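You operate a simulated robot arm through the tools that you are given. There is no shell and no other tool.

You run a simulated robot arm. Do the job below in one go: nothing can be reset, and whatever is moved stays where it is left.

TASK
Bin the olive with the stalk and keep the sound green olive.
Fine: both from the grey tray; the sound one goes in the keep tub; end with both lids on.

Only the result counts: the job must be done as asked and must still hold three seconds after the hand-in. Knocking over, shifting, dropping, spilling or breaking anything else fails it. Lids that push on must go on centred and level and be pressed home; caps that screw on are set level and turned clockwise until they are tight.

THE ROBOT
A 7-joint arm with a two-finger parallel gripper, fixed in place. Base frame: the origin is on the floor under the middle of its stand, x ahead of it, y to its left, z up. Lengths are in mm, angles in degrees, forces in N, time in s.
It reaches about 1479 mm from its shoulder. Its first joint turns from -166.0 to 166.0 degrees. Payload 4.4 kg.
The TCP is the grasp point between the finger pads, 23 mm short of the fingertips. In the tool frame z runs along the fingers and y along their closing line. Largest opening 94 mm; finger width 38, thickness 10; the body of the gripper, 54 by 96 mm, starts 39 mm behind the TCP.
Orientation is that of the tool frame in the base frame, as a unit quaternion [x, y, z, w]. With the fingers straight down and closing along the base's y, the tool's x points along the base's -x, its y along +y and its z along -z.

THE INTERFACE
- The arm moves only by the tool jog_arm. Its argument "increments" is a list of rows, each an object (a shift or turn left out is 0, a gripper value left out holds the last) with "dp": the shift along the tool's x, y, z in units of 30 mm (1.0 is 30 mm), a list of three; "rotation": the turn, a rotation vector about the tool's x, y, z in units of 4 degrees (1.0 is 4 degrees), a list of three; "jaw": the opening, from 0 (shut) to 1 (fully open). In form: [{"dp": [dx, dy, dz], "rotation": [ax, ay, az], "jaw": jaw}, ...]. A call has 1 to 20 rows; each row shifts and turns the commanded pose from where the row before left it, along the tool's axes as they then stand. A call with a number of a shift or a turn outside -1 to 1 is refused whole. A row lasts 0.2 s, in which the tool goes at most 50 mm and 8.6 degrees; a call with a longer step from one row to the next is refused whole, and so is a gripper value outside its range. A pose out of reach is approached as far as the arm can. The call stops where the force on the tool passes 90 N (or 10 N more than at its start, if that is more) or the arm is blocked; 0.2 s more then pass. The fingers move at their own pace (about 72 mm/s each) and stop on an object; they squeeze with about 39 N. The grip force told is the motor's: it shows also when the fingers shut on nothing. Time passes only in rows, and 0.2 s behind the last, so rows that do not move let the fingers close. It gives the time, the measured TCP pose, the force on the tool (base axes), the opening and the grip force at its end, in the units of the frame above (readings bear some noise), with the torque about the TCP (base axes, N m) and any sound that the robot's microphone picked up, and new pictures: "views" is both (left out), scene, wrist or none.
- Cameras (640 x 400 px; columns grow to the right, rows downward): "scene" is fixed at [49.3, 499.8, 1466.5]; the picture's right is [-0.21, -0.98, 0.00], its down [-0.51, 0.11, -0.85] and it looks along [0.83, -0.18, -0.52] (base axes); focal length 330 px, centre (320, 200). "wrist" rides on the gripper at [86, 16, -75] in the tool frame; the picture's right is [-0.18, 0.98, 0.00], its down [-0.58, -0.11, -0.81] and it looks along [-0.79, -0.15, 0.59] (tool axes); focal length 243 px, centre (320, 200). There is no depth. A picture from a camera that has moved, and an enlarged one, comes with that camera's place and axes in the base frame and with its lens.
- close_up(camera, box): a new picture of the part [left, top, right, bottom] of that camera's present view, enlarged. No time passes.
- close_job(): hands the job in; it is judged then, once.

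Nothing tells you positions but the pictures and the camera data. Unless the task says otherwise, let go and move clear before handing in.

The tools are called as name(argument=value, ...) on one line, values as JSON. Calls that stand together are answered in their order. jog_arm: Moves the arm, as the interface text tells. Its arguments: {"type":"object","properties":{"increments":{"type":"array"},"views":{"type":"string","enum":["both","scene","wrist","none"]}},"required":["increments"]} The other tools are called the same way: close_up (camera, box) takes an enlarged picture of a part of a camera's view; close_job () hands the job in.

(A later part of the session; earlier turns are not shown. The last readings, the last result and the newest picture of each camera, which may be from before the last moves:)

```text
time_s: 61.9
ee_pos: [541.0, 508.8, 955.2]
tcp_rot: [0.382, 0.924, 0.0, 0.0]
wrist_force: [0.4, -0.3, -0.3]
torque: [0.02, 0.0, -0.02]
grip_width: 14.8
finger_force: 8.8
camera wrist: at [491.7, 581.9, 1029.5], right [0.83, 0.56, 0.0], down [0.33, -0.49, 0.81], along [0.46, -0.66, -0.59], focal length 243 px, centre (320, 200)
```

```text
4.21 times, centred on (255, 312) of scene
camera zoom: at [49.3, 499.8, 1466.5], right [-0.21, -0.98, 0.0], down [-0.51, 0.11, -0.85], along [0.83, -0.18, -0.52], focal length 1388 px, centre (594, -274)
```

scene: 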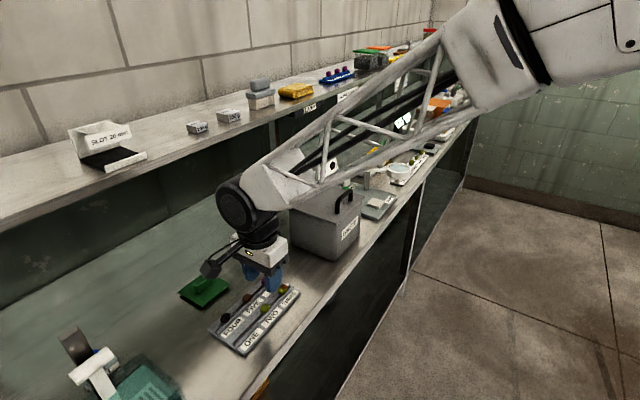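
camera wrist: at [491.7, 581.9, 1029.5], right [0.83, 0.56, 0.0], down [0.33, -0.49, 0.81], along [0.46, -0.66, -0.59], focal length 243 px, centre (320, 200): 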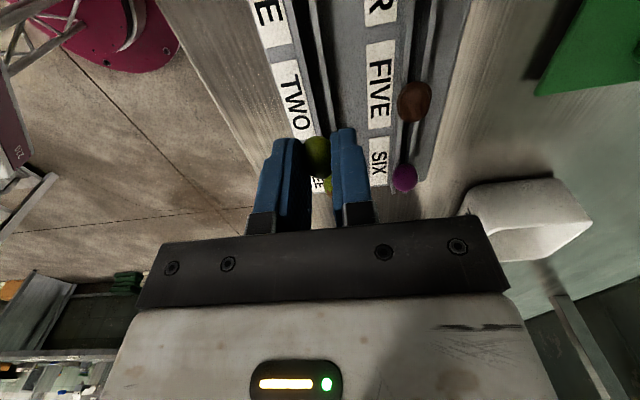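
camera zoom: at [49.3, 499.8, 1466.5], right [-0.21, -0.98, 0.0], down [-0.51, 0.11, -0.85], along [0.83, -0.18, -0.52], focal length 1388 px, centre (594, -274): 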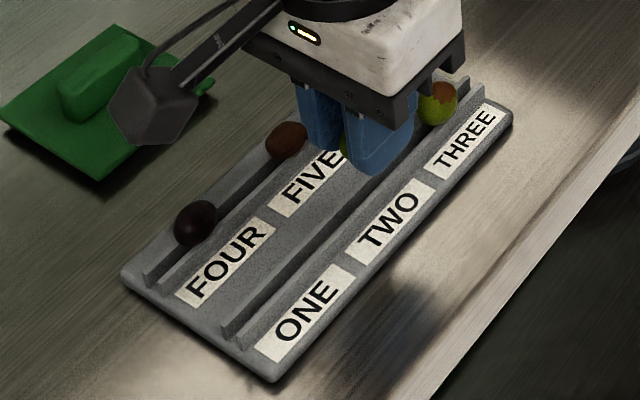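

The sound olive is lifted cleanly and the others stay put. I take the KEEP tub's centre as about (771, 514) with its rim near z 923; I'll carry the olive there and check before lowering.

jog_arm(increments=[{"dp": [0, 0, -0.95]}, {"dp": [0, 0, -0.95]}, {"dp": [-0.883, 0.924, 0]}, {"dp": [-0.883, 0.924, 0]}, {"dp": [-0.883, 0.924, 0]}, {"dp": [-0.883, 0.924, 0]}, {"dp": [-0.883, 0.924, 0]}, {"dp": [-0.883, 0.924, 0]}, {}])

close_up(camera="wrist", box=[200, 20, 440, 200])

close_up(camera="scene", box=[210, 170, 310, 270])

```text
time_s: 63.9
ee_pos: [768.8, 517.5, 1011.9]
tcp_rot: [0.383, 0.924, 0.001, 0.0]
wrist_force: [0.2, 0.3, -0.1]
torque: [-0.01, -0.02, 0.02]
grip_width: 14.6
finger_force: 7.6
camera wrist: at [719.7, 589.3, 1086.3], right [0.83, 0.56, 0.0], down [0.33, -0.49, 0.81], along [0.45, -0.66, -0.59], focal length 243 px, centre (320, 200)
```

scene: 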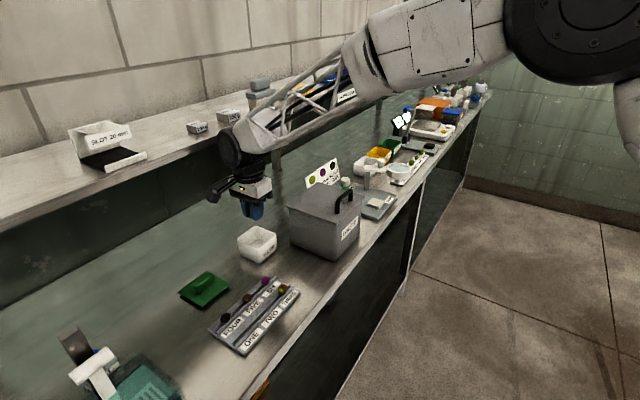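
wrist: 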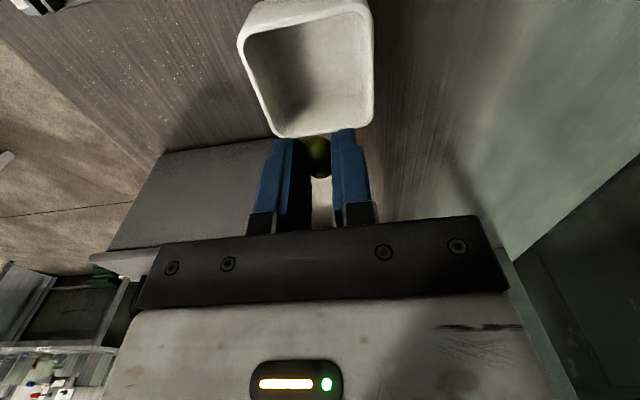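

```text
2.22 times, centred on (320, 110) of wrist
camera zoom: at [719.7, 589.3, 1086.3], right [0.83, 0.56, 0.0], down [0.33, -0.49, 0.81], along [0.45, -0.66, -0.59], focal length 539 px, centre (320, 400)
```

zoom: 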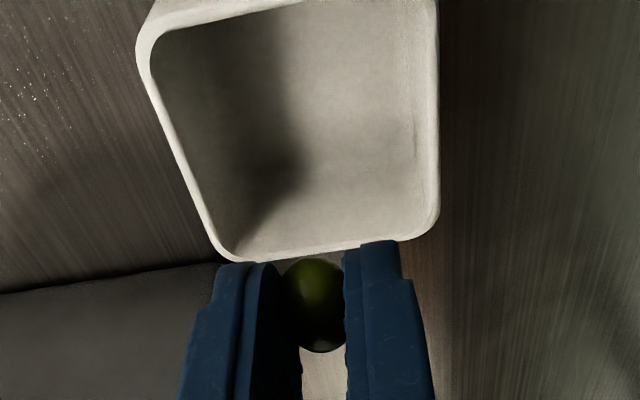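

```text
4.00 times, centred on (260, 220) of scene
camera zoom: at [49.3, 499.8, 1466.5], right [-0.21, -0.98, 0.0], down [-0.51, 0.11, -0.85], along [0.83, -0.18, -0.52], focal length 1319 px, centre (560, 120)
```

zoom: 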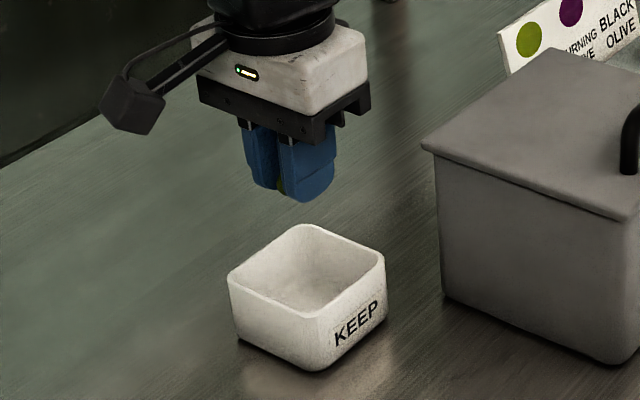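

The tub's centre works out at about (765, 514) with its rim at z 930, so I need to move about 5 mm toward the robot. I'll do that and lower the olive into the tub before releasing.

jog_arm(increments=[{"dp": [0, -0.17, 0]}, {"dp": [0, 0, 0.8]}, {"dp": [0, 0, 0.8]}, {"dp": [0, 0, 0.6]}, {}], views="wrist")

close_up(camera="scene", box=[210, 190, 310, 270])

```text
time_s: 65.1
ee_pos: [765.4, 511.4, 946.0]
tcp_rot: [0.382, 0.924, 0.0, -0.002]
wrist_force: [-0.1, -0.5, -0.3]
torque: [0.0, -0.02, -0.01]
grip_width: 15.4
finger_force: 7.6
camera wrist: at [716.2, 584.9, 1020.8], right [0.83, 0.56, 0.0], down [0.33, -0.49, 0.81], along [0.46, -0.66, -0.59], focal length 243 px, centre (320, 200)
```

wrist: 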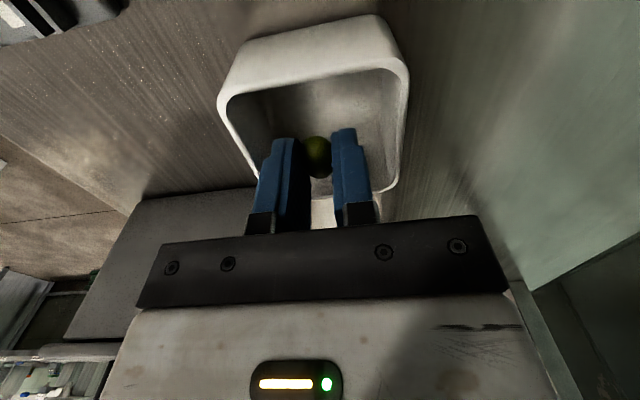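

```text
5.00 times, centred on (260, 230) of scene
camera zoom: at [49.3, 499.8, 1466.5], right [-0.21, -0.98, 0.0], down [-0.51, 0.11, -0.85], along [0.83, -0.18, -0.52], focal length 1649 px, centre (620, 50)
```

zoom: 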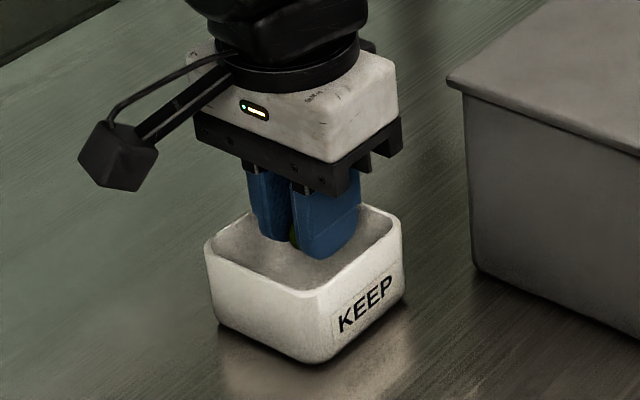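

The fingers are inside the tub outline with room all round. I'll lower 20 mm more and release the olive near the floor.

jog_arm(increments=[{"dp": [0, 0, 0.4]}, {"dp": [0, 0, 0.3]}, {}, {"jaw": 0.22}, {"jaw": 0.28}, {"jaw": 0.28}, {}], views="wrist")

close_up(camera="wrist", box=[220, 60, 420, 230])

```text
time_s: 66.7
ee_pos: [767.8, 511.2, 926.6]
tcp_rot: [0.382, 0.924, 0.0, 0.0]
wrist_force: [0.2, -0.2, -0.1]
torque: [0.0, 0.02, -0.01]
grip_width: 26.2
finger_force: 0.1
camera wrist: at [718.0, 583.7, 1000.0], right [0.83, 0.56, 0.0], down [0.33, -0.49, 0.81], along [0.46, -0.66, -0.59], focal length 243 px, centre (320, 200)
```

wrist: 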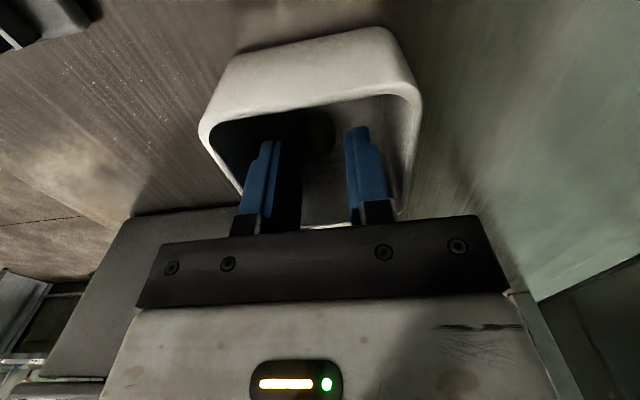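

```text
2.35 times, centred on (320, 145) of wrist
camera zoom: at [718.0, 583.7, 1000.0], right [0.83, 0.56, 0.0], down [0.33, -0.49, 0.81], along [0.46, -0.66, -0.59], focal length 571 px, centre (320, 329)
```

zoom: 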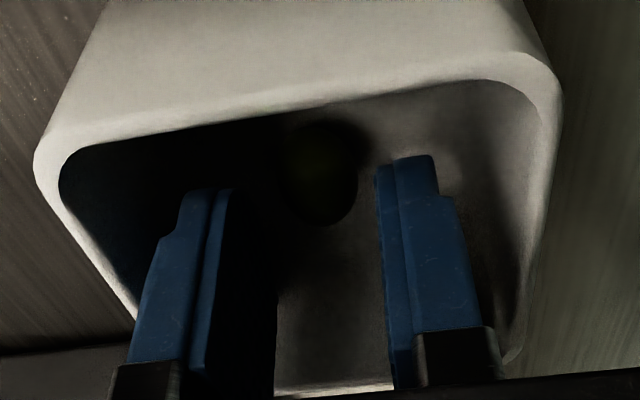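

The olive rests on the tub floor. I'll rise 64 mm so I can see the whole rim and measure the tub centre relative to the tool.

jog_arm(increments=[{"dp": [0, 0, -0.6]}, {"dp": [0, 0, -0.8]}, {"dp": [0, 0, -0.7]}, {}, {}], views="wrist")

close_up(camera="wrist", box=[200, 0, 440, 150])

close_up(camera="scene", box=[225, 200, 295, 270])

```text
time_s: 67.9
ee_pos: [766.8, 509.3, 987.8]
tcp_rot: [0.382, 0.924, 0.0, -0.001]
wrist_force: [0.3, 0.3, -0.3]
torque: [0.04, 0.02, 0.0]
grip_width: 26.1
finger_force: 0.0
camera wrist: at [718.3, 582.1, 1062.6], right [0.83, 0.56, 0.0], down [0.33, -0.49, 0.81], along [0.46, -0.66, -0.59], focal length 243 px, centre (320, 200)
```

wrist: 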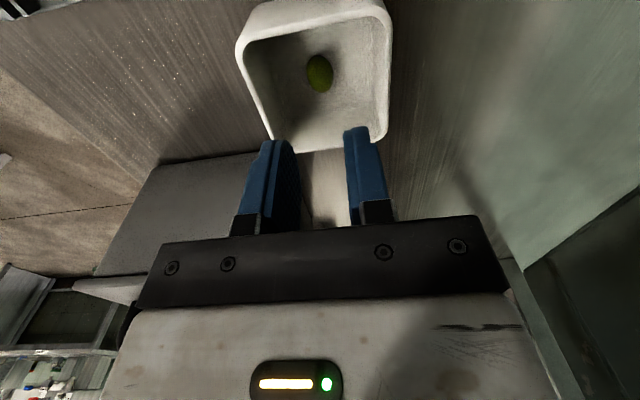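

```text
2.67 times, centred on (320, 75) of wrist
camera zoom: at [718.3, 582.1, 1062.6], right [0.83, 0.56, 0.0], down [0.33, -0.49, 0.81], along [0.46, -0.66, -0.59], focal length 647 px, centre (320, 533)
```

zoom: 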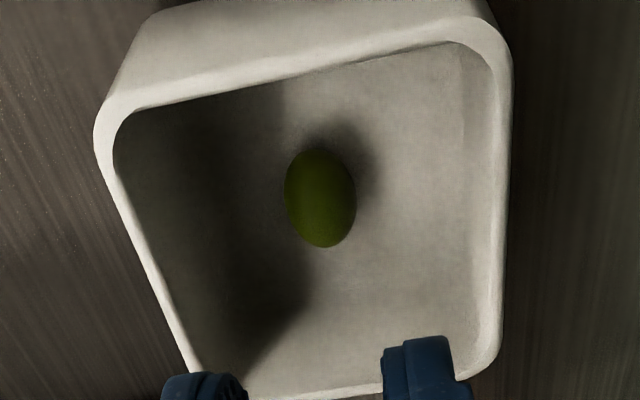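

```text
5.71 times, centred on (260, 235) of scene
camera zoom: at [49.3, 499.8, 1466.5], right [-0.21, -0.98, 0.0], down [-0.51, 0.11, -0.85], along [0.83, -0.18, -0.52], focal length 1884 px, centre (663, 0)
```

zoom: 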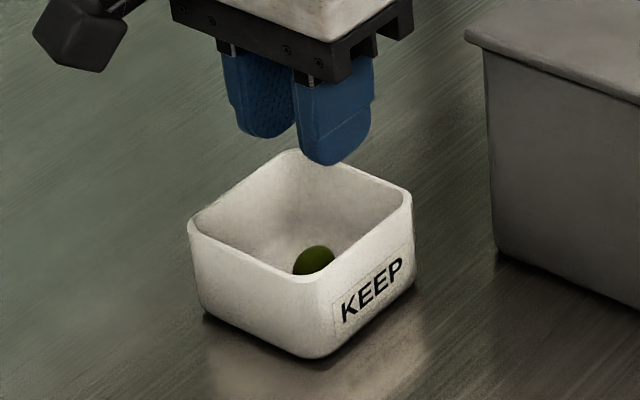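

The sound olive is in the tub. I'll enlarge the near and far rims to pin the tub centre precisely.

close_up(camera="wrist", box=[225, 0, 400, 60])

close_up(camera="wrist", box=[255, 110, 400, 165])

```text
3.66 times, centred on (312, 30) of wrist
camera zoom: at [718.3, 582.1, 1062.6], right [0.83, 0.56, 0.0], down [0.33, -0.49, 0.81], along [0.46, -0.66, -0.59], focal length 887 px, centre (347, 822)
```

zoom: 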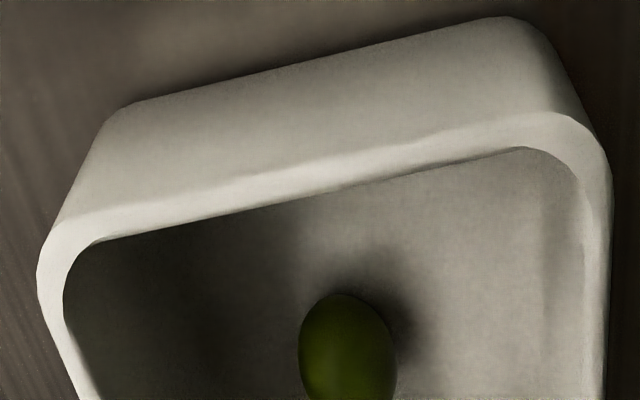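

```text
4.41 times, centred on (328, 138) of wrist
camera zoom: at [718.3, 582.1, 1062.6], right [0.83, 0.56, 0.0], down [0.33, -0.49, 0.81], along [0.46, -0.66, -0.59], focal length 1071 px, centre (287, 476)
```

zoom: 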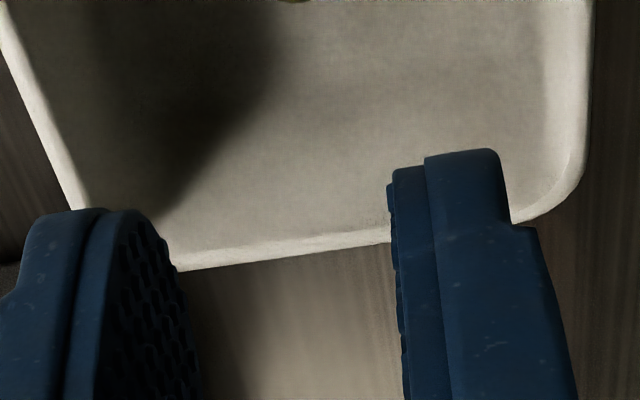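

Rim measured: the tub is about 78 mm square, with its centre 7 mm along tool x and 2.6 mm along tool y from the present tool axis. I'll now go over to the green lid and look at it from the same height.

jog_arm(increments=[{"dp": [0.882, 0.028, 0], "jaw": 0.45}, {"dp": [0.882, 0.028, 0]}, {"dp": [0.882, 0.028, 0]}, {"dp": [0.882, 0.028, 0]}, {"dp": [0.882, 0.028, 0]}, {"dp": [0.882, 0.028, 0]}, {"dp": [0.882, 0.028, 0]}, {}])

close_up(camera="wrist", box=[200, 0, 440, 180])

close_up(camera="scene", box=[170, 240, 250, 320])

```text
time_s: 69.7
ee_pos: [640.1, 644.3, 988.7]
tcp_rot: [0.383, 0.924, 0.0, -0.001]
wrist_force: [0.0, -0.3, -0.3]
torque: [0.01, -0.02, 0.02]
grip_width: 42.4
finger_force: 0.0
camera wrist: at [590.8, 716.7, 1062.8], right [0.83, 0.56, 0.0], down [0.33, -0.49, 0.81], along [0.46, -0.66, -0.59], focal length 243 px, centre (320, 200)
```

scene: 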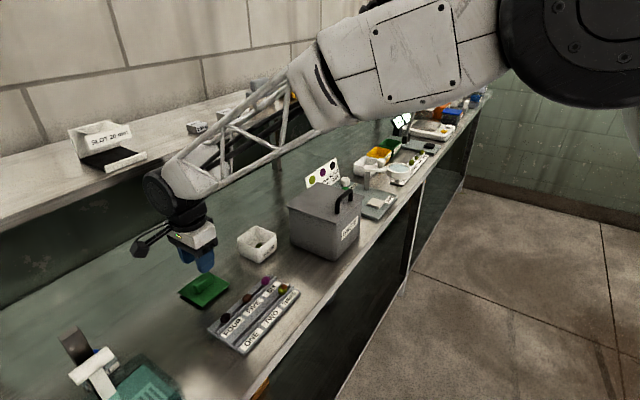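
wrist: 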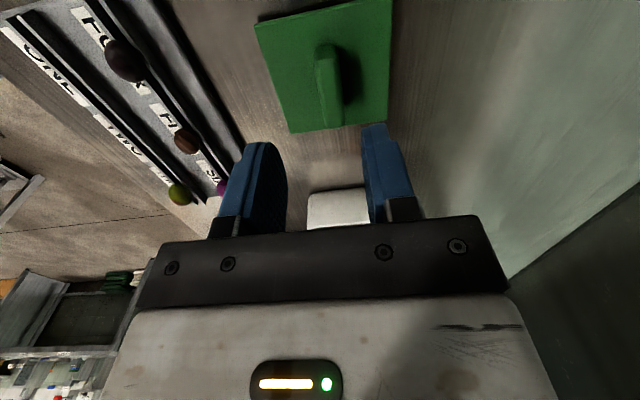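

```text
2.22 times, centred on (320, 90) of wrist
camera zoom: at [590.8, 716.7, 1062.8], right [0.83, 0.56, 0.0], down [0.33, -0.49, 0.81], along [0.46, -0.66, -0.59], focal length 539 px, centre (320, 444)
```

zoom: 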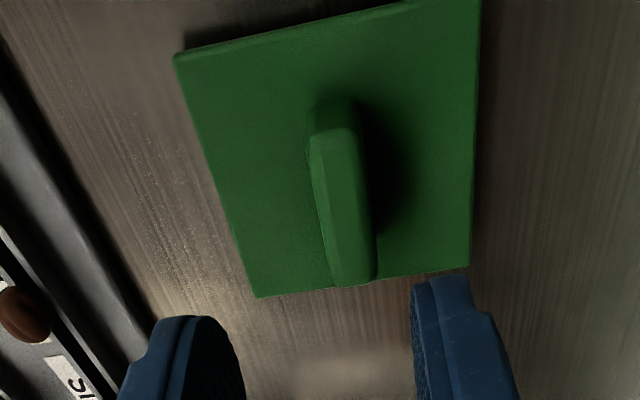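

```text
5.00 times, centred on (210, 280) of scene
camera zoom: at [49.3, 499.8, 1466.5], right [-0.21, -0.98, 0.0], down [-0.51, 0.11, -0.85], along [0.83, -0.18, -0.52], focal length 1649 px, centre (870, -200)
```

zoom: 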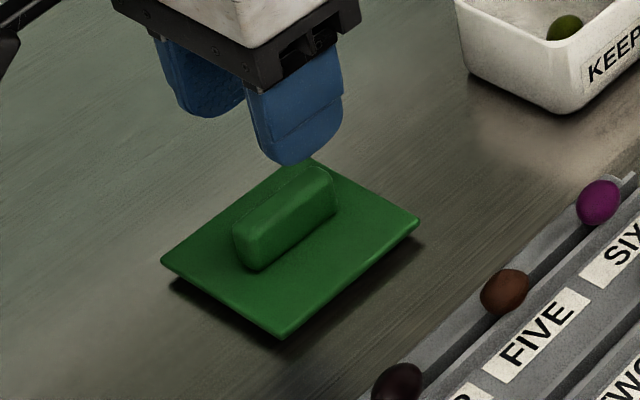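

The lid is about 81 mm square with its centre about 7 mm along tool y from the axis, and its grip block runs along the fingers' width. I'll centre over it, go down 35 mm and measure its height again.

jog_arm(increments=[{"dp": [-0.05, 0.235, 0]}, {"dp": [0, 0, 0.6]}, {"dp": [0, 0, 0.6]}, {}, {}], views="wrist")

close_up(camera="wrist", box=[200, 0, 440, 200])

close_up(camera="scene", box=[170, 240, 250, 320])

```text
time_s: 70.9
ee_pos: [643.7, 649.4, 952.0]
tcp_rot: [0.383, 0.924, 0.0, 0.0]
wrist_force: [-0.1, 0.6, 0.0]
torque: [0.0, 0.01, -0.02]
grip_width: 42.5
finger_force: 0.0
camera wrist: at [596.0, 722.3, 1026.3], right [0.83, 0.56, 0.0], down [0.33, -0.49, 0.81], along [0.46, -0.66, -0.59], focal length 243 px, centre (320, 200)
```

wrist: 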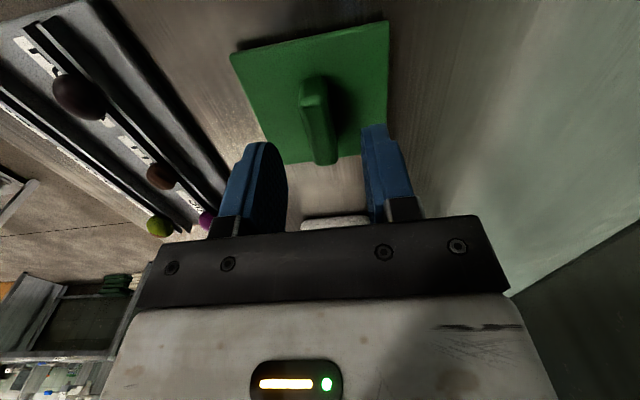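

```text
2.00 times, centred on (320, 100) of wrist
camera zoom: at [596.0, 722.3, 1026.3], right [0.83, 0.56, 0.0], down [0.33, -0.49, 0.81], along [0.46, -0.66, -0.59], focal length 485 px, centre (320, 400)
```

zoom: 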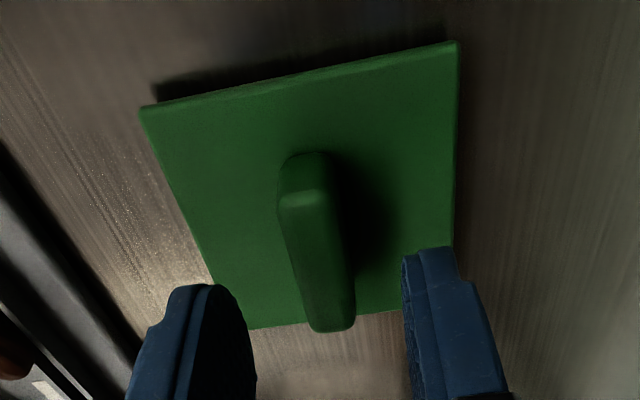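

```text
5.00 times, centred on (210, 280) of scene
camera zoom: at [49.3, 499.8, 1466.5], right [-0.21, -0.98, 0.0], down [-0.51, 0.11, -0.85], along [0.83, -0.18, -0.52], focal length 1649 px, centre (870, -200)
```

zoom: 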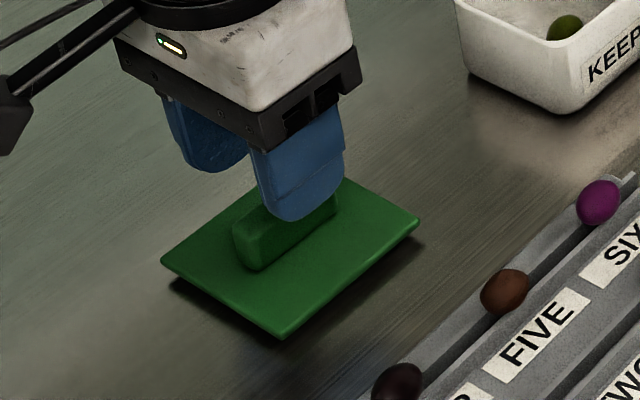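

The lid plate top is near z 888 and the block is centred within a millimetre across the fingers; the lid centre lies about 5 mm further along. I'll shift that way and lower so the fingertips straddle the block just above the plate.

jog_arm(increments=[{"dp": [-0.18, -0.02, 0]}, {"dp": [0, 0, 0.6]}, {"dp": [0, 0, 0.5]}, {}, {}], views="wrist")

close_up(camera="wrist", box=[220, 30, 420, 230])

close_up(camera="scene", box=[170, 250, 240, 310])

```text
time_s: 72.1
ee_pos: [648.8, 645.7, 918.2]
tcp_rot: [0.383, 0.924, 0.0, -0.001]
wrist_force: [0.5, 0.0, -0.1]
torque: [-0.03, 0.0, 0.01]
grip_width: 42.5
finger_force: 0.0
camera wrist: at [600.1, 718.3, 992.5], right [0.83, 0.56, 0.0], down [0.33, -0.49, 0.81], along [0.46, -0.66, -0.59], focal length 243 px, centre (320, 200)
```

wrist: 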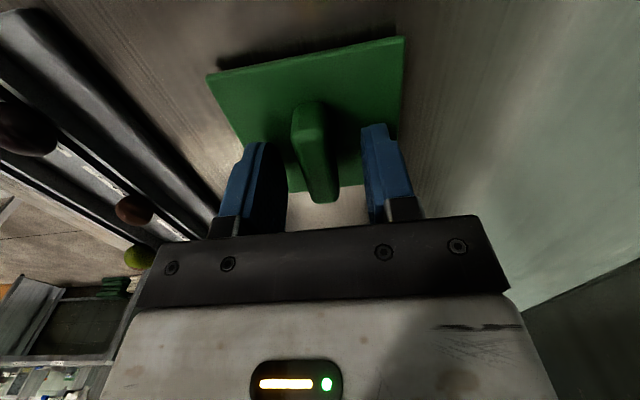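

```text
2.00 times, centred on (320, 130) of wrist
camera zoom: at [600.1, 718.3, 992.5], right [0.83, 0.56, 0.0], down [0.33, -0.49, 0.81], along [0.46, -0.66, -0.59], focal length 485 px, centre (320, 340)
```

zoom: 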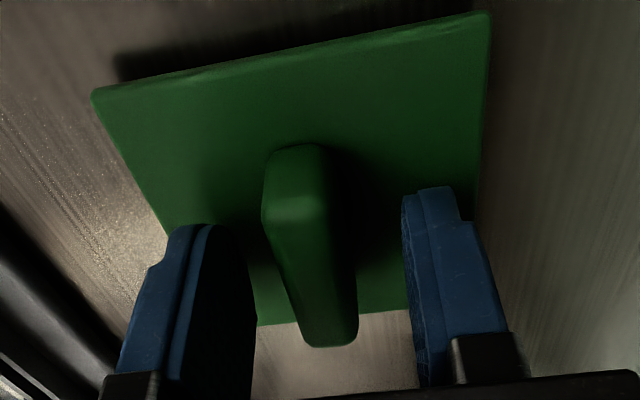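

```text
6.67 times, centred on (205, 280) of scene
camera zoom: at [49.3, 499.8, 1466.5], right [-0.21, -0.98, 0.0], down [-0.51, 0.11, -0.85], along [0.83, -0.18, -0.52], focal length 2198 px, centre (1087, -333)
```

zoom: 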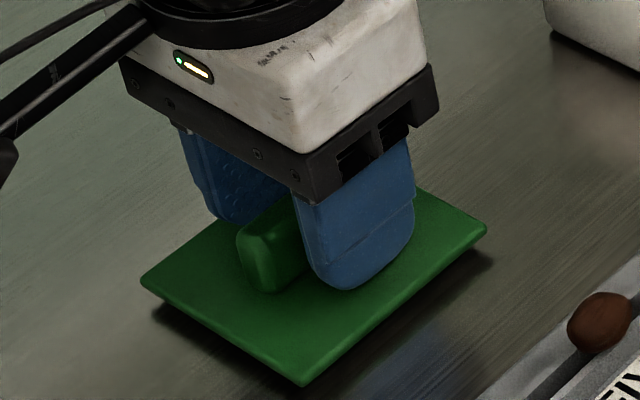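

Fingertips are about 5 mm above the plate with the block between them. I'll make a 1 mm centring tweak and close firmly on the block.

jog_arm(increments=[{"dp": [0.04, -0.03, 0.05]}, {}, {"jaw": 0.25}, {"jaw": 0.12}, {"jaw": 0.05}, {"jaw": 0}, {"jaw": 0}], views="wrist")

close_up(camera="wrist", box=[220, 30, 420, 230])

close_up(camera="scene", box=[170, 250, 240, 310])

```text
time_s: 73.7
ee_pos: [646.9, 646.1, 918.0]
tcp_rot: [0.383, 0.924, 0.0, -0.001]
wrist_force: [0.1, -0.1, 0.0]
torque: [0.01, 0.01, -0.01]
grip_width: 15.0
finger_force: 38.8
camera wrist: at [599.1, 718.9, 991.9], right [0.83, 0.56, 0.0], down [0.33, -0.49, 0.81], along [0.46, -0.66, -0.59], focal length 243 px, centre (320, 200)
```

wrist: 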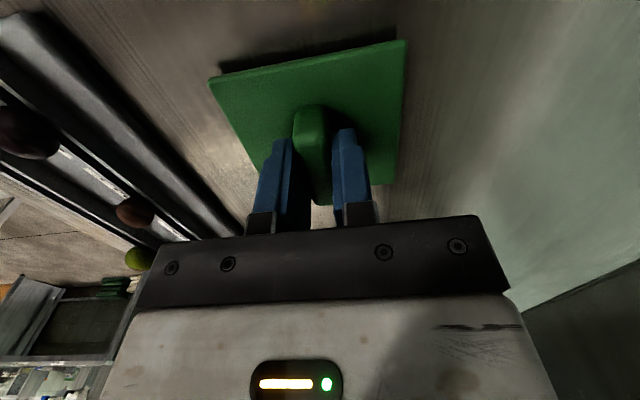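

```text
2.00 times, centred on (320, 130) of wrist
camera zoom: at [599.1, 718.9, 991.9], right [0.83, 0.56, 0.0], down [0.33, -0.49, 0.81], along [0.46, -0.66, -0.59], focal length 485 px, centre (320, 340)
```

zoom: 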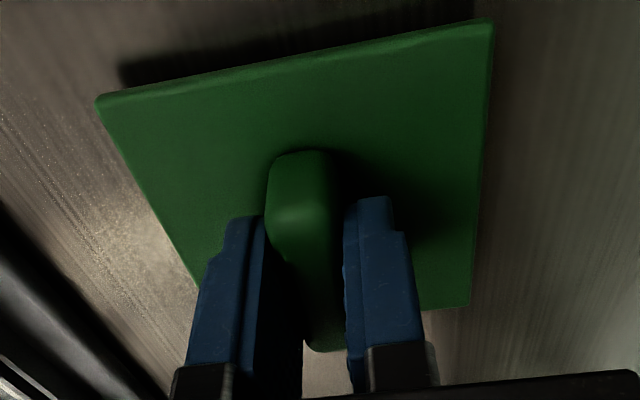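

```text
6.67 times, centred on (205, 280) of scene
camera zoom: at [49.3, 499.8, 1466.5], right [-0.21, -0.98, 0.0], down [-0.51, 0.11, -0.85], along [0.83, -0.18, -0.52], focal length 2198 px, centre (1087, -333)
```

zoom: 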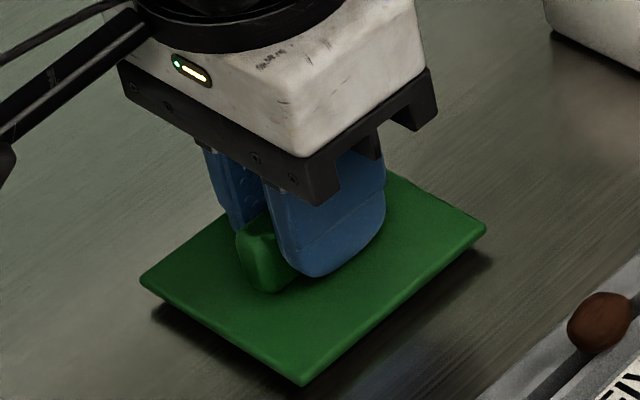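

The block is held firmly at 15 mm. I'll lift the lid straight up and carry it to above the tub, then compare lid and rim edges in both views.

jog_arm(increments=[{"dp": [0, 0, -0.4]}, {"dp": [0, 0, -0.8]}, {"dp": [0, 0, -0.8]}, {"dp": [0, 0, -0.8]}, {"dp": [-0.953, -0.051, 0]}, {"dp": [-0.953, -0.051, 0]}, {"dp": [-0.953, -0.051, 0]}, {"dp": [-0.953, -0.051, 0]}, {"dp": [-0.953, -0.051, 0]}, {"dp": [-0.953, -0.051, 0]}, {}, {}])

close_up(camera="wrist", box=[200, 0, 440, 200])

close_up(camera="scene", box=[215, 195, 305, 270])

```text
time_s: 76.3
ee_pos: [759.7, 520.5, 1003.3]
tcp_rot: [0.383, 0.924, 0.0, -0.001]
wrist_force: [0.6, -0.4, -0.1]
torque: [-0.03, 0.02, 0.02]
grip_width: 15.1
finger_force: 39.1
camera wrist: at [711.6, 593.5, 1077.7], right [0.83, 0.56, 0.0], down [0.33, -0.49, 0.81], along [0.46, -0.66, -0.59], focal length 243 px, centre (320, 200)
```

scene: 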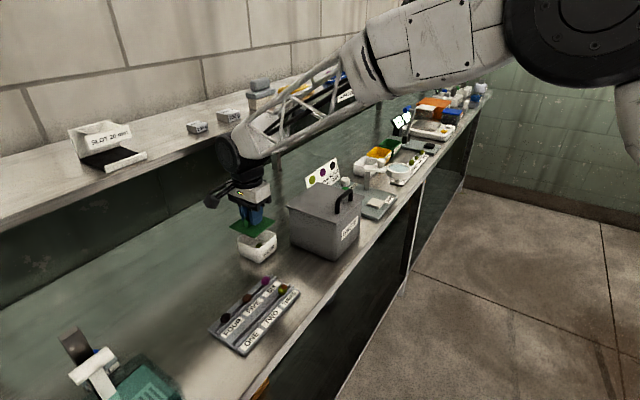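
wrist: 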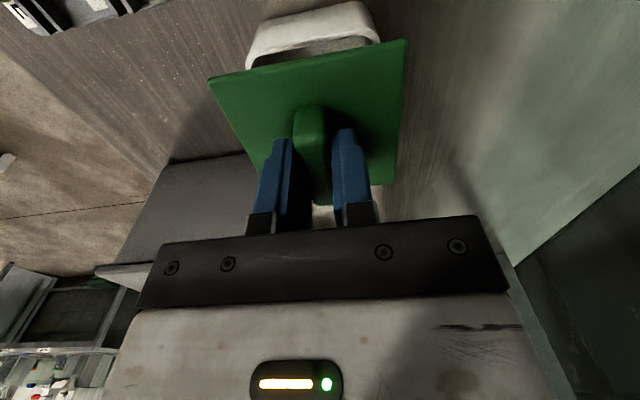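

```text
2.00 times, centred on (320, 100) of wrist
camera zoom: at [711.6, 593.5, 1077.7], right [0.83, 0.56, 0.0], down [0.33, -0.49, 0.81], along [0.46, -0.66, -0.59], focal length 485 px, centre (320, 400)
```

zoom: 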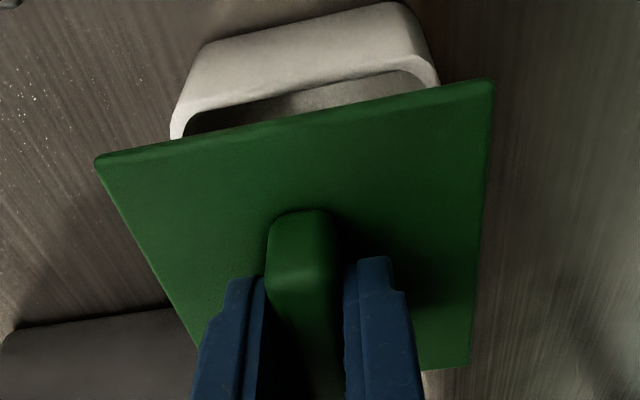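

```text
5.33 times, centred on (260, 232) of scene
camera zoom: at [49.3, 499.8, 1466.5], right [-0.21, -0.98, 0.0], down [-0.51, 0.11, -0.85], along [0.83, -0.18, -0.52], focal length 1759 px, centre (640, 27)
```

zoom: 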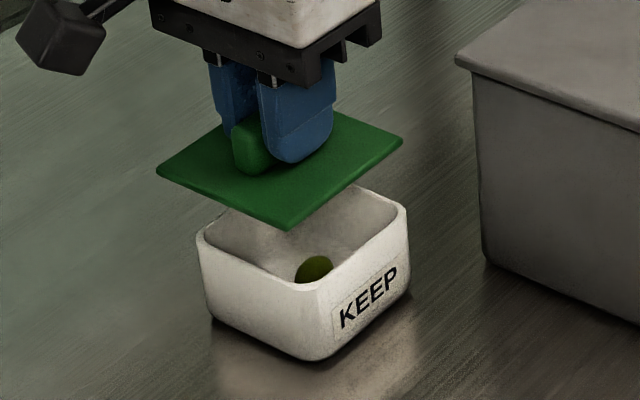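

The views disagree with my dead reckoning: the tub's near rim sits further along than expected, so the lid must move roughly 8 mm in tool -x. I'll enlarge both views for an exact figure before moving.

close_up(camera="wrist", box=[225, 0, 420, 120])

close_up(camera="scene", box=[225, 205, 285, 265])

```text
3.28 times, centred on (322, 60) of wrist
camera zoom: at [711.6, 593.5, 1077.7], right [0.83, 0.56, 0.0], down [0.33, -0.49, 0.81], along [0.46, -0.66, -0.59], focal length 796 px, centre (312, 660)
```

zoom: 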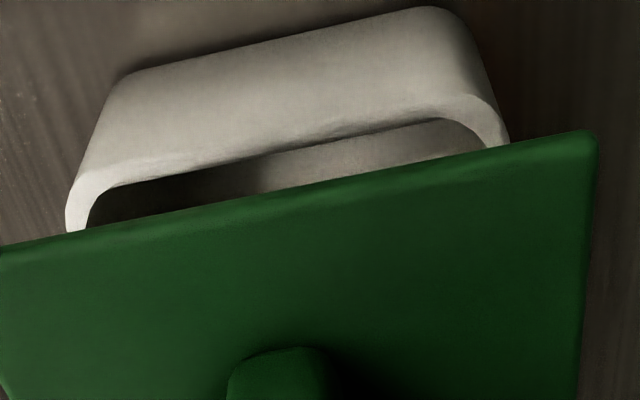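

```text
6.67 times, centred on (255, 235) of scene
camera zoom: at [49.3, 499.8, 1466.5], right [-0.21, -0.98, 0.0], down [-0.51, 0.11, -0.85], along [0.83, -0.18, -0.52], focal length 2198 px, centre (753, -33)
```

zoom: 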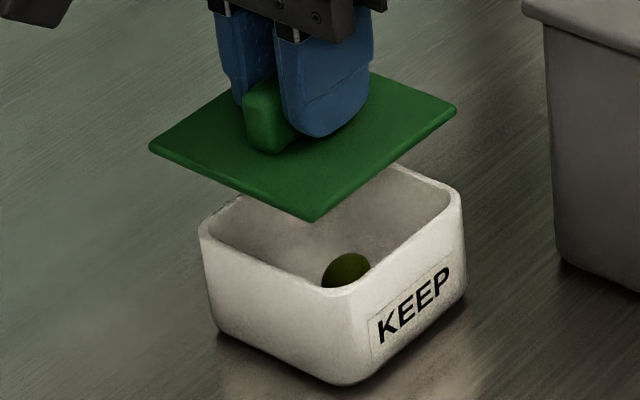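

Both views agree: the lid must go about 7.4 mm in tool -x and 1 mm in -y. I'll make that shift, come down to just above the rim, and measure again.

jog_arm(increments=[{"dp": [-0.247, -0.033, 0]}, {}, {"dp": [0, 0, 0.4]}, {"dp": [0, 0, 0.4]}, {}, {}], views="wrist")

close_up(camera="wrist", box=[225, 0, 420, 120])

close_up(camera="scene", box=[225, 205, 285, 265])

```text
time_s: 77.7
ee_pos: [766.0, 512.5, 979.5]
tcp_rot: [0.382, 0.924, 0.0, -0.001]
wrist_force: [0.0, 0.6, -1.4]
torque: [-0.01, 0.0, 0.04]
grip_width: 15.0
finger_force: 38.9
camera wrist: at [717.4, 586.3, 1052.7], right [0.83, 0.56, 0.0], down [0.33, -0.49, 0.81], along [0.46, -0.66, -0.59], focal length 243 px, centre (320, 200)
```

wrist: 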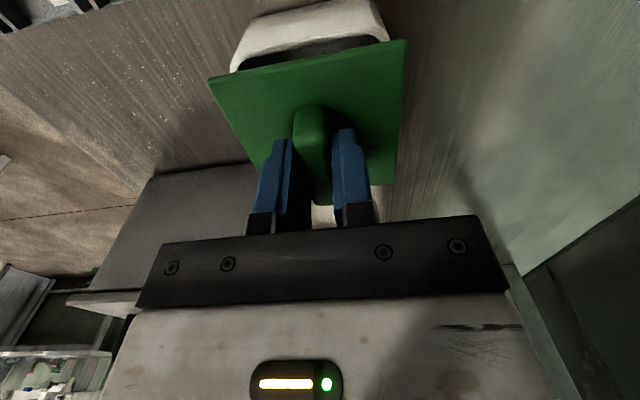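

```text
3.28 times, centred on (322, 60) of wrist
camera zoom: at [717.4, 586.3, 1052.7], right [0.83, 0.56, 0.0], down [0.33, -0.49, 0.81], along [0.46, -0.66, -0.59], focal length 796 px, centre (312, 660)
```

zoom: 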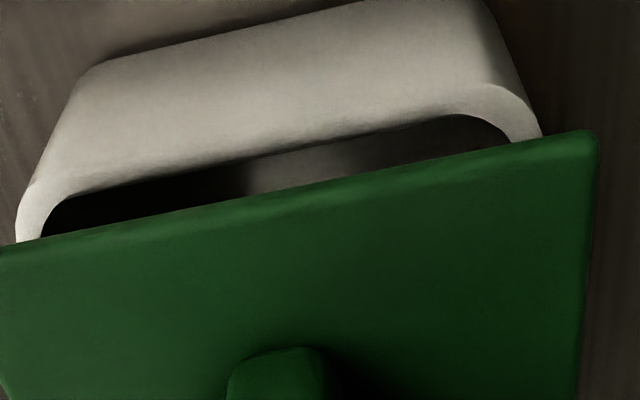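

```text
6.67 times, centred on (255, 235) of scene
camera zoom: at [49.3, 499.8, 1466.5], right [-0.21, -0.98, 0.0], down [-0.51, 0.11, -0.85], along [0.83, -0.18, -0.52], focal length 2198 px, centre (753, -33)
```

zoom: 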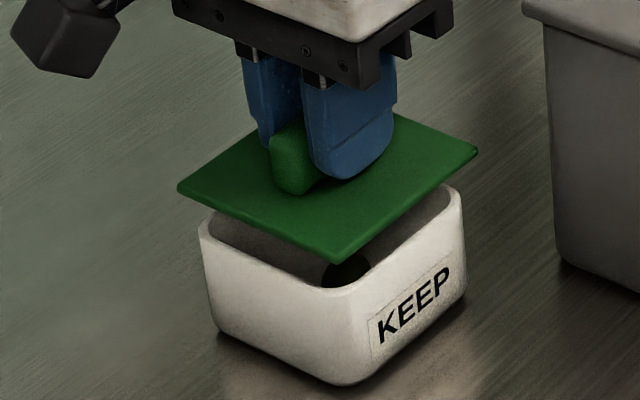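

The lid now sits over the tub to within about 1 mm by both views. I'll trim 0.8 mm and lower slowly, watching the force.

jog_arm(increments=[{"dp": [0.027, 0, 0]}, {}, {"dp": [0, 0, 0.15]}, {"dp": [0, 0, 0.15]}, {}], views="wrist")

close_up(camera="scene", box=[225, 205, 285, 265])

close_up(camera="wrist", box=[225, 0, 420, 120])

```text
time_s: 78.9
ee_pos: [767.4, 512.7, 969.0]
tcp_rot: [0.383, 0.924, 0.001, -0.001]
wrist_force: [0.1, 0.4, -0.5]
torque: [-0.01, 0.02, 0.01]
grip_width: 15.0
finger_force: 39.3
camera wrist: at [717.8, 585.4, 1043.1], right [0.83, 0.56, 0.0], down [0.33, -0.49, 0.81], along [0.46, -0.66, -0.59], focal length 243 px, centre (320, 200)
```

wrist: 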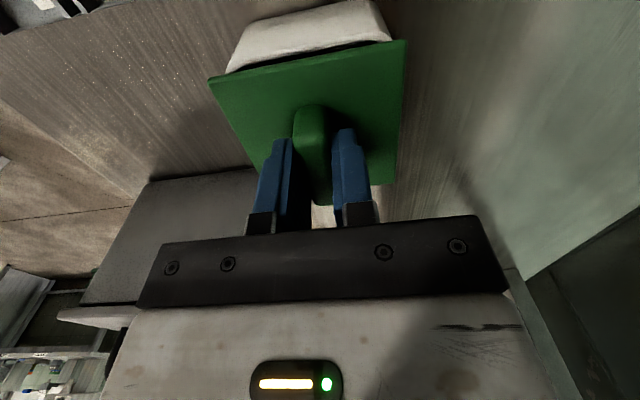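

```text
6.67 times, centred on (255, 235) of scene
camera zoom: at [49.3, 499.8, 1466.5], right [-0.21, -0.98, 0.0], down [-0.51, 0.11, -0.85], along [0.83, -0.18, -0.52], focal length 2198 px, centre (753, -33)
```

zoom: 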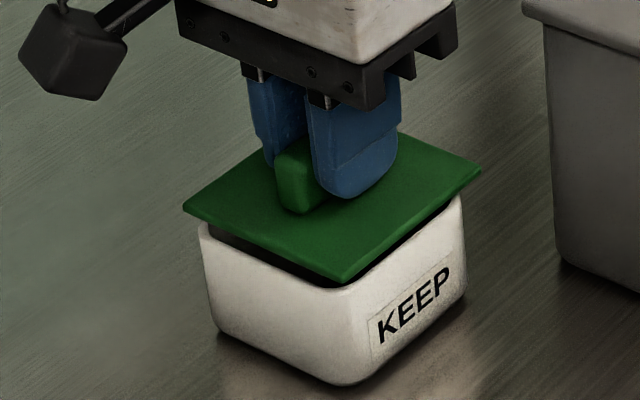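

```text
3.28 times, centred on (322, 60) of wrist
camera zoom: at [717.8, 585.4, 1043.1], right [0.83, 0.56, 0.0], down [0.33, -0.49, 0.81], along [0.46, -0.66, -0.59], focal length 796 px, centre (312, 660)
```

zoom: 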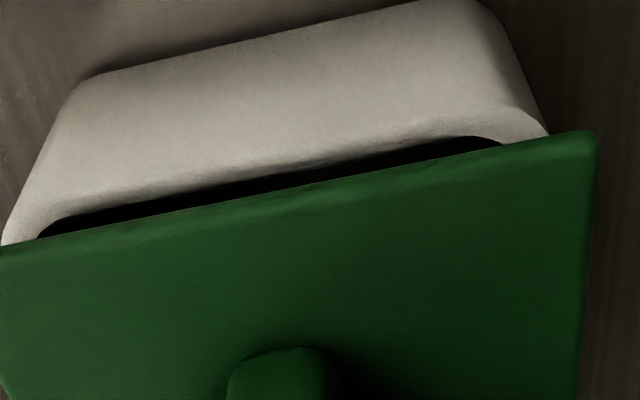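

No contact yet at z 969. My position estimates differ by a few millimetres, so before touching the rim I'll enlarge the gap edges in both views.

close_up(camera="wrist", box=[220, 0, 310, 80])

close_up(camera="wrist", box=[310, 0, 410, 80])

close_up(camera="scene", box=[234, 222, 280, 252])

```text
5.00 times, centred on (265, 40) of wrist
camera zoom: at [717.8, 585.4, 1043.1], right [0.83, 0.56, 0.0], down [0.33, -0.49, 0.81], along [0.46, -0.66, -0.59], focal length 1213 px, centre (595, 1000)
```

zoom: 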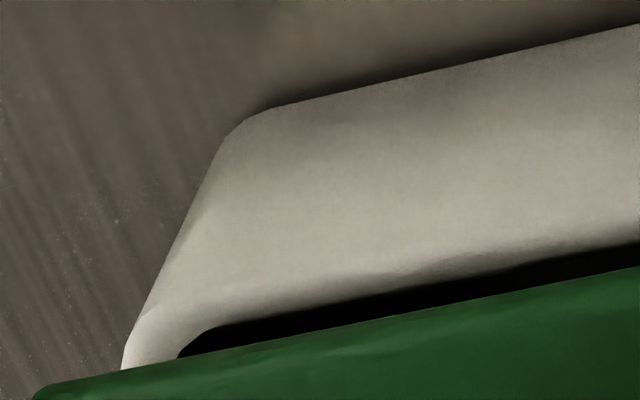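

```text
5.00 times, centred on (360, 40) of wrist
camera zoom: at [717.8, 585.4, 1043.1], right [0.83, 0.56, 0.0], down [0.33, -0.49, 0.81], along [0.46, -0.66, -0.59], focal length 1213 px, centre (120, 1000)
```

zoom: 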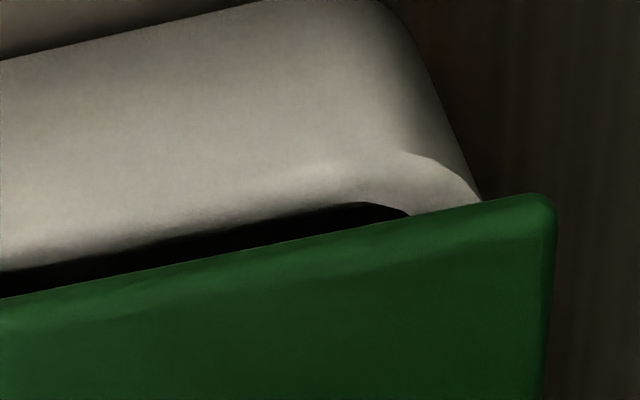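

```text
13.33 times, centred on (257, 237) of scene
camera zoom: at [49.3, 499.8, 1466.5], right [-0.21, -0.98, 0.0], down [-0.51, 0.11, -0.85], along [0.83, -0.18, -0.52], focal length 4396 px, centre (1160, -293)
```

zoom: 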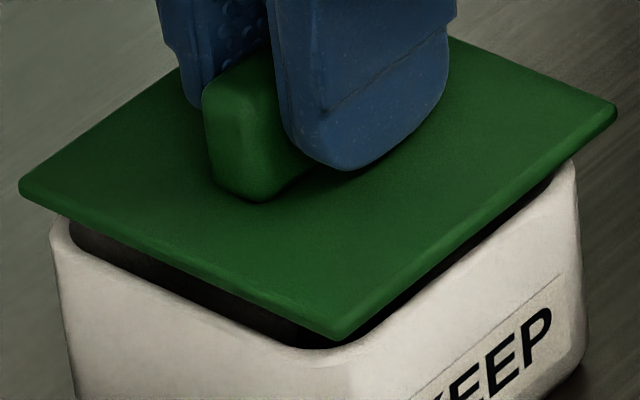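

Careful comparison shows the tub centre lies about 4.5 mm in tool +x of the lid centre, with the y direction aligned to under half a millimetre. I'll make that shift at this height and re-check.

jog_arm(increments=[{"dp": [0.08, 0, -0.05]}, {"dp": [0.073, 0, 0]}, {}, {}, {}], views="none")

close_up(camera="wrist", box=[225, 0, 420, 120])

close_up(camera="scene", box=[234, 222, 280, 252])

```text
time_s: 80.1
ee_pos: [763.8, 516.9, 969.5]
tcp_rot: [0.383, 0.924, 0.0, -0.001]
wrist_force: [-0.1, 0.1, -0.2]
torque: [0.02, 0.04, -0.02]
grip_width: 15.1
finger_force: 38.7
```

```text
3.28 times, centred on (322, 60) of wrist
camera zoom: at [714.6, 589.5, 1044.5], right [0.83, 0.56, 0.0], down [0.33, -0.49, 0.81], along [0.46, -0.66, -0.59], focal length 796 px, centre (312, 660)
```

zoom: 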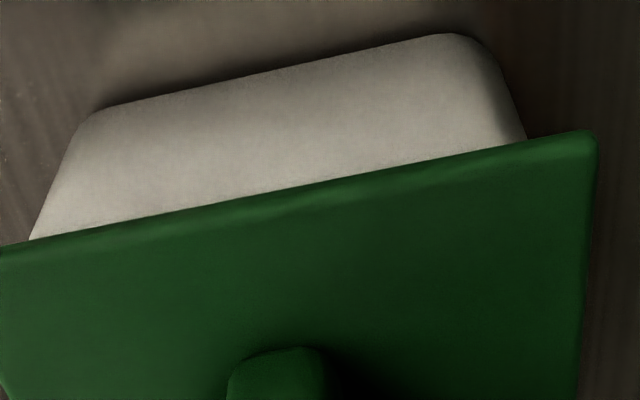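

```text
13.33 times, centred on (257, 237) of scene
camera zoom: at [49.3, 499.8, 1466.5], right [-0.21, -0.98, 0.0], down [-0.51, 0.11, -0.85], along [0.83, -0.18, -0.52], focal length 4396 px, centre (1160, -293)
```

zoom: 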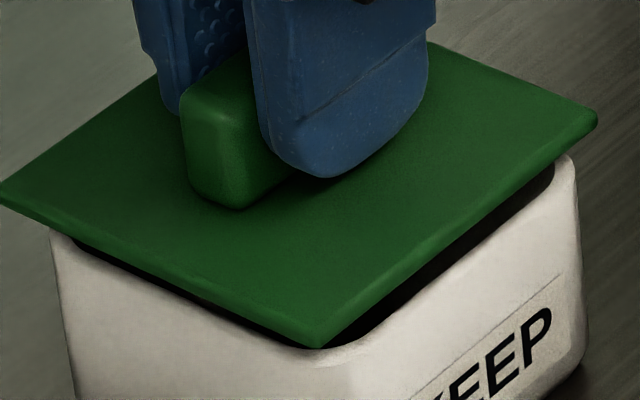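

The scene view now suggests I went slightly too far. I'll magnify the gap along both visible sides to measure the overhang on each.

close_up(camera="scene", box=[233, 232, 259, 250])

close_up(camera="scene", box=[253, 228, 279, 250])

```text
16.00 times, centred on (246, 241) of scene
camera zoom: at [49.3, 499.8, 1466.5], right [-0.21, -0.98, 0.0], down [-0.51, 0.11, -0.85], along [0.83, -0.18, -0.52], focal length 5276 px, centre (1504, -456)
```

zoom: 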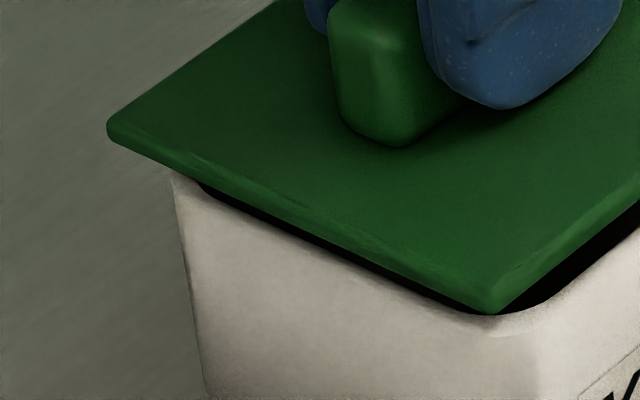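

```text
16.00 times, centred on (266, 239) of scene
camera zoom: at [49.3, 499.8, 1466.5], right [-0.21, -0.98, 0.0], down [-0.51, 0.11, -0.85], along [0.83, -0.18, -0.52], focal length 5276 px, centre (1184, -424)
```

zoom: 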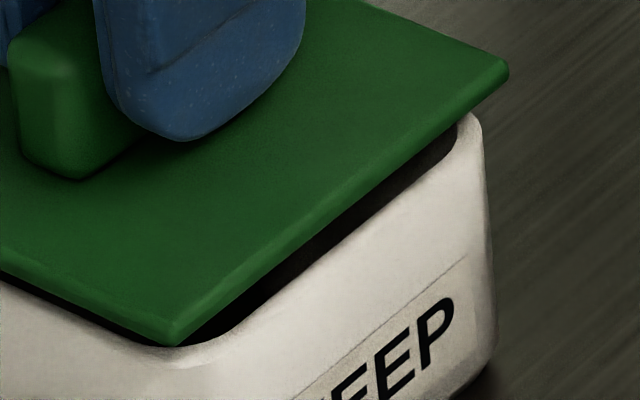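

Combining the scene's sideways offset with the wrist's y-alignment gives a consistent answer: back 3.3 mm in tool -x, y unchanged. I'll apply it and check again.

jog_arm(increments=[{"dp": [-0.06, 0, 0]}, {"dp": [-0.05, 0, 0]}, {}, {}, {}], views="none")

close_up(camera="wrist", box=[225, 0, 420, 120])

close_up(camera="scene", box=[233, 220, 281, 250])

```text
time_s: 81.3
ee_pos: [765.6, 513.9, 970.0]
tcp_rot: [0.383, 0.924, 0.001, -0.001]
wrist_force: [1.1, 0.2, -0.8]
torque: [0.0, 0.01, -0.04]
grip_width: 15.2
finger_force: 38.4
```

```text
3.28 times, centred on (322, 60) of wrist
camera zoom: at [716.7, 586.7, 1044.1], right [0.83, 0.56, 0.0], down [0.33, -0.49, 0.81], along [0.46, -0.66, -0.59], focal length 796 px, centre (312, 660)
```

zoom: 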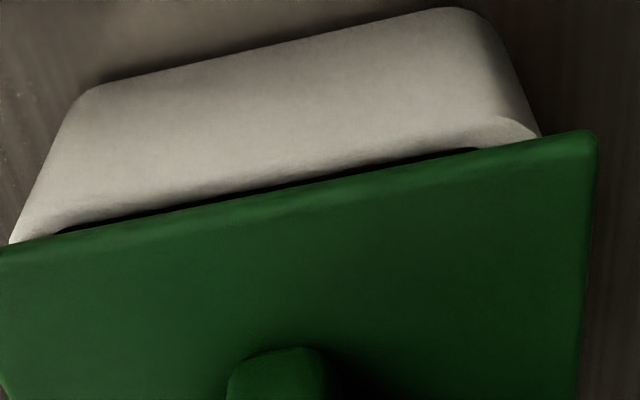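

```text
13.33 times, centred on (257, 235) of scene
camera zoom: at [49.3, 499.8, 1466.5], right [-0.21, -0.98, 0.0], down [-0.51, 0.11, -0.85], along [0.83, -0.18, -0.52], focal length 4396 px, centre (1160, -267)
```

zoom: 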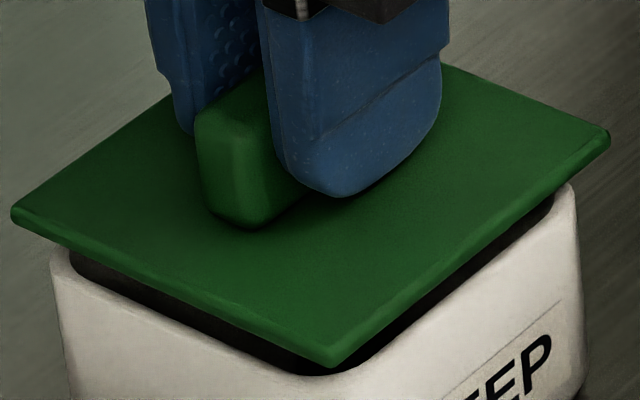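

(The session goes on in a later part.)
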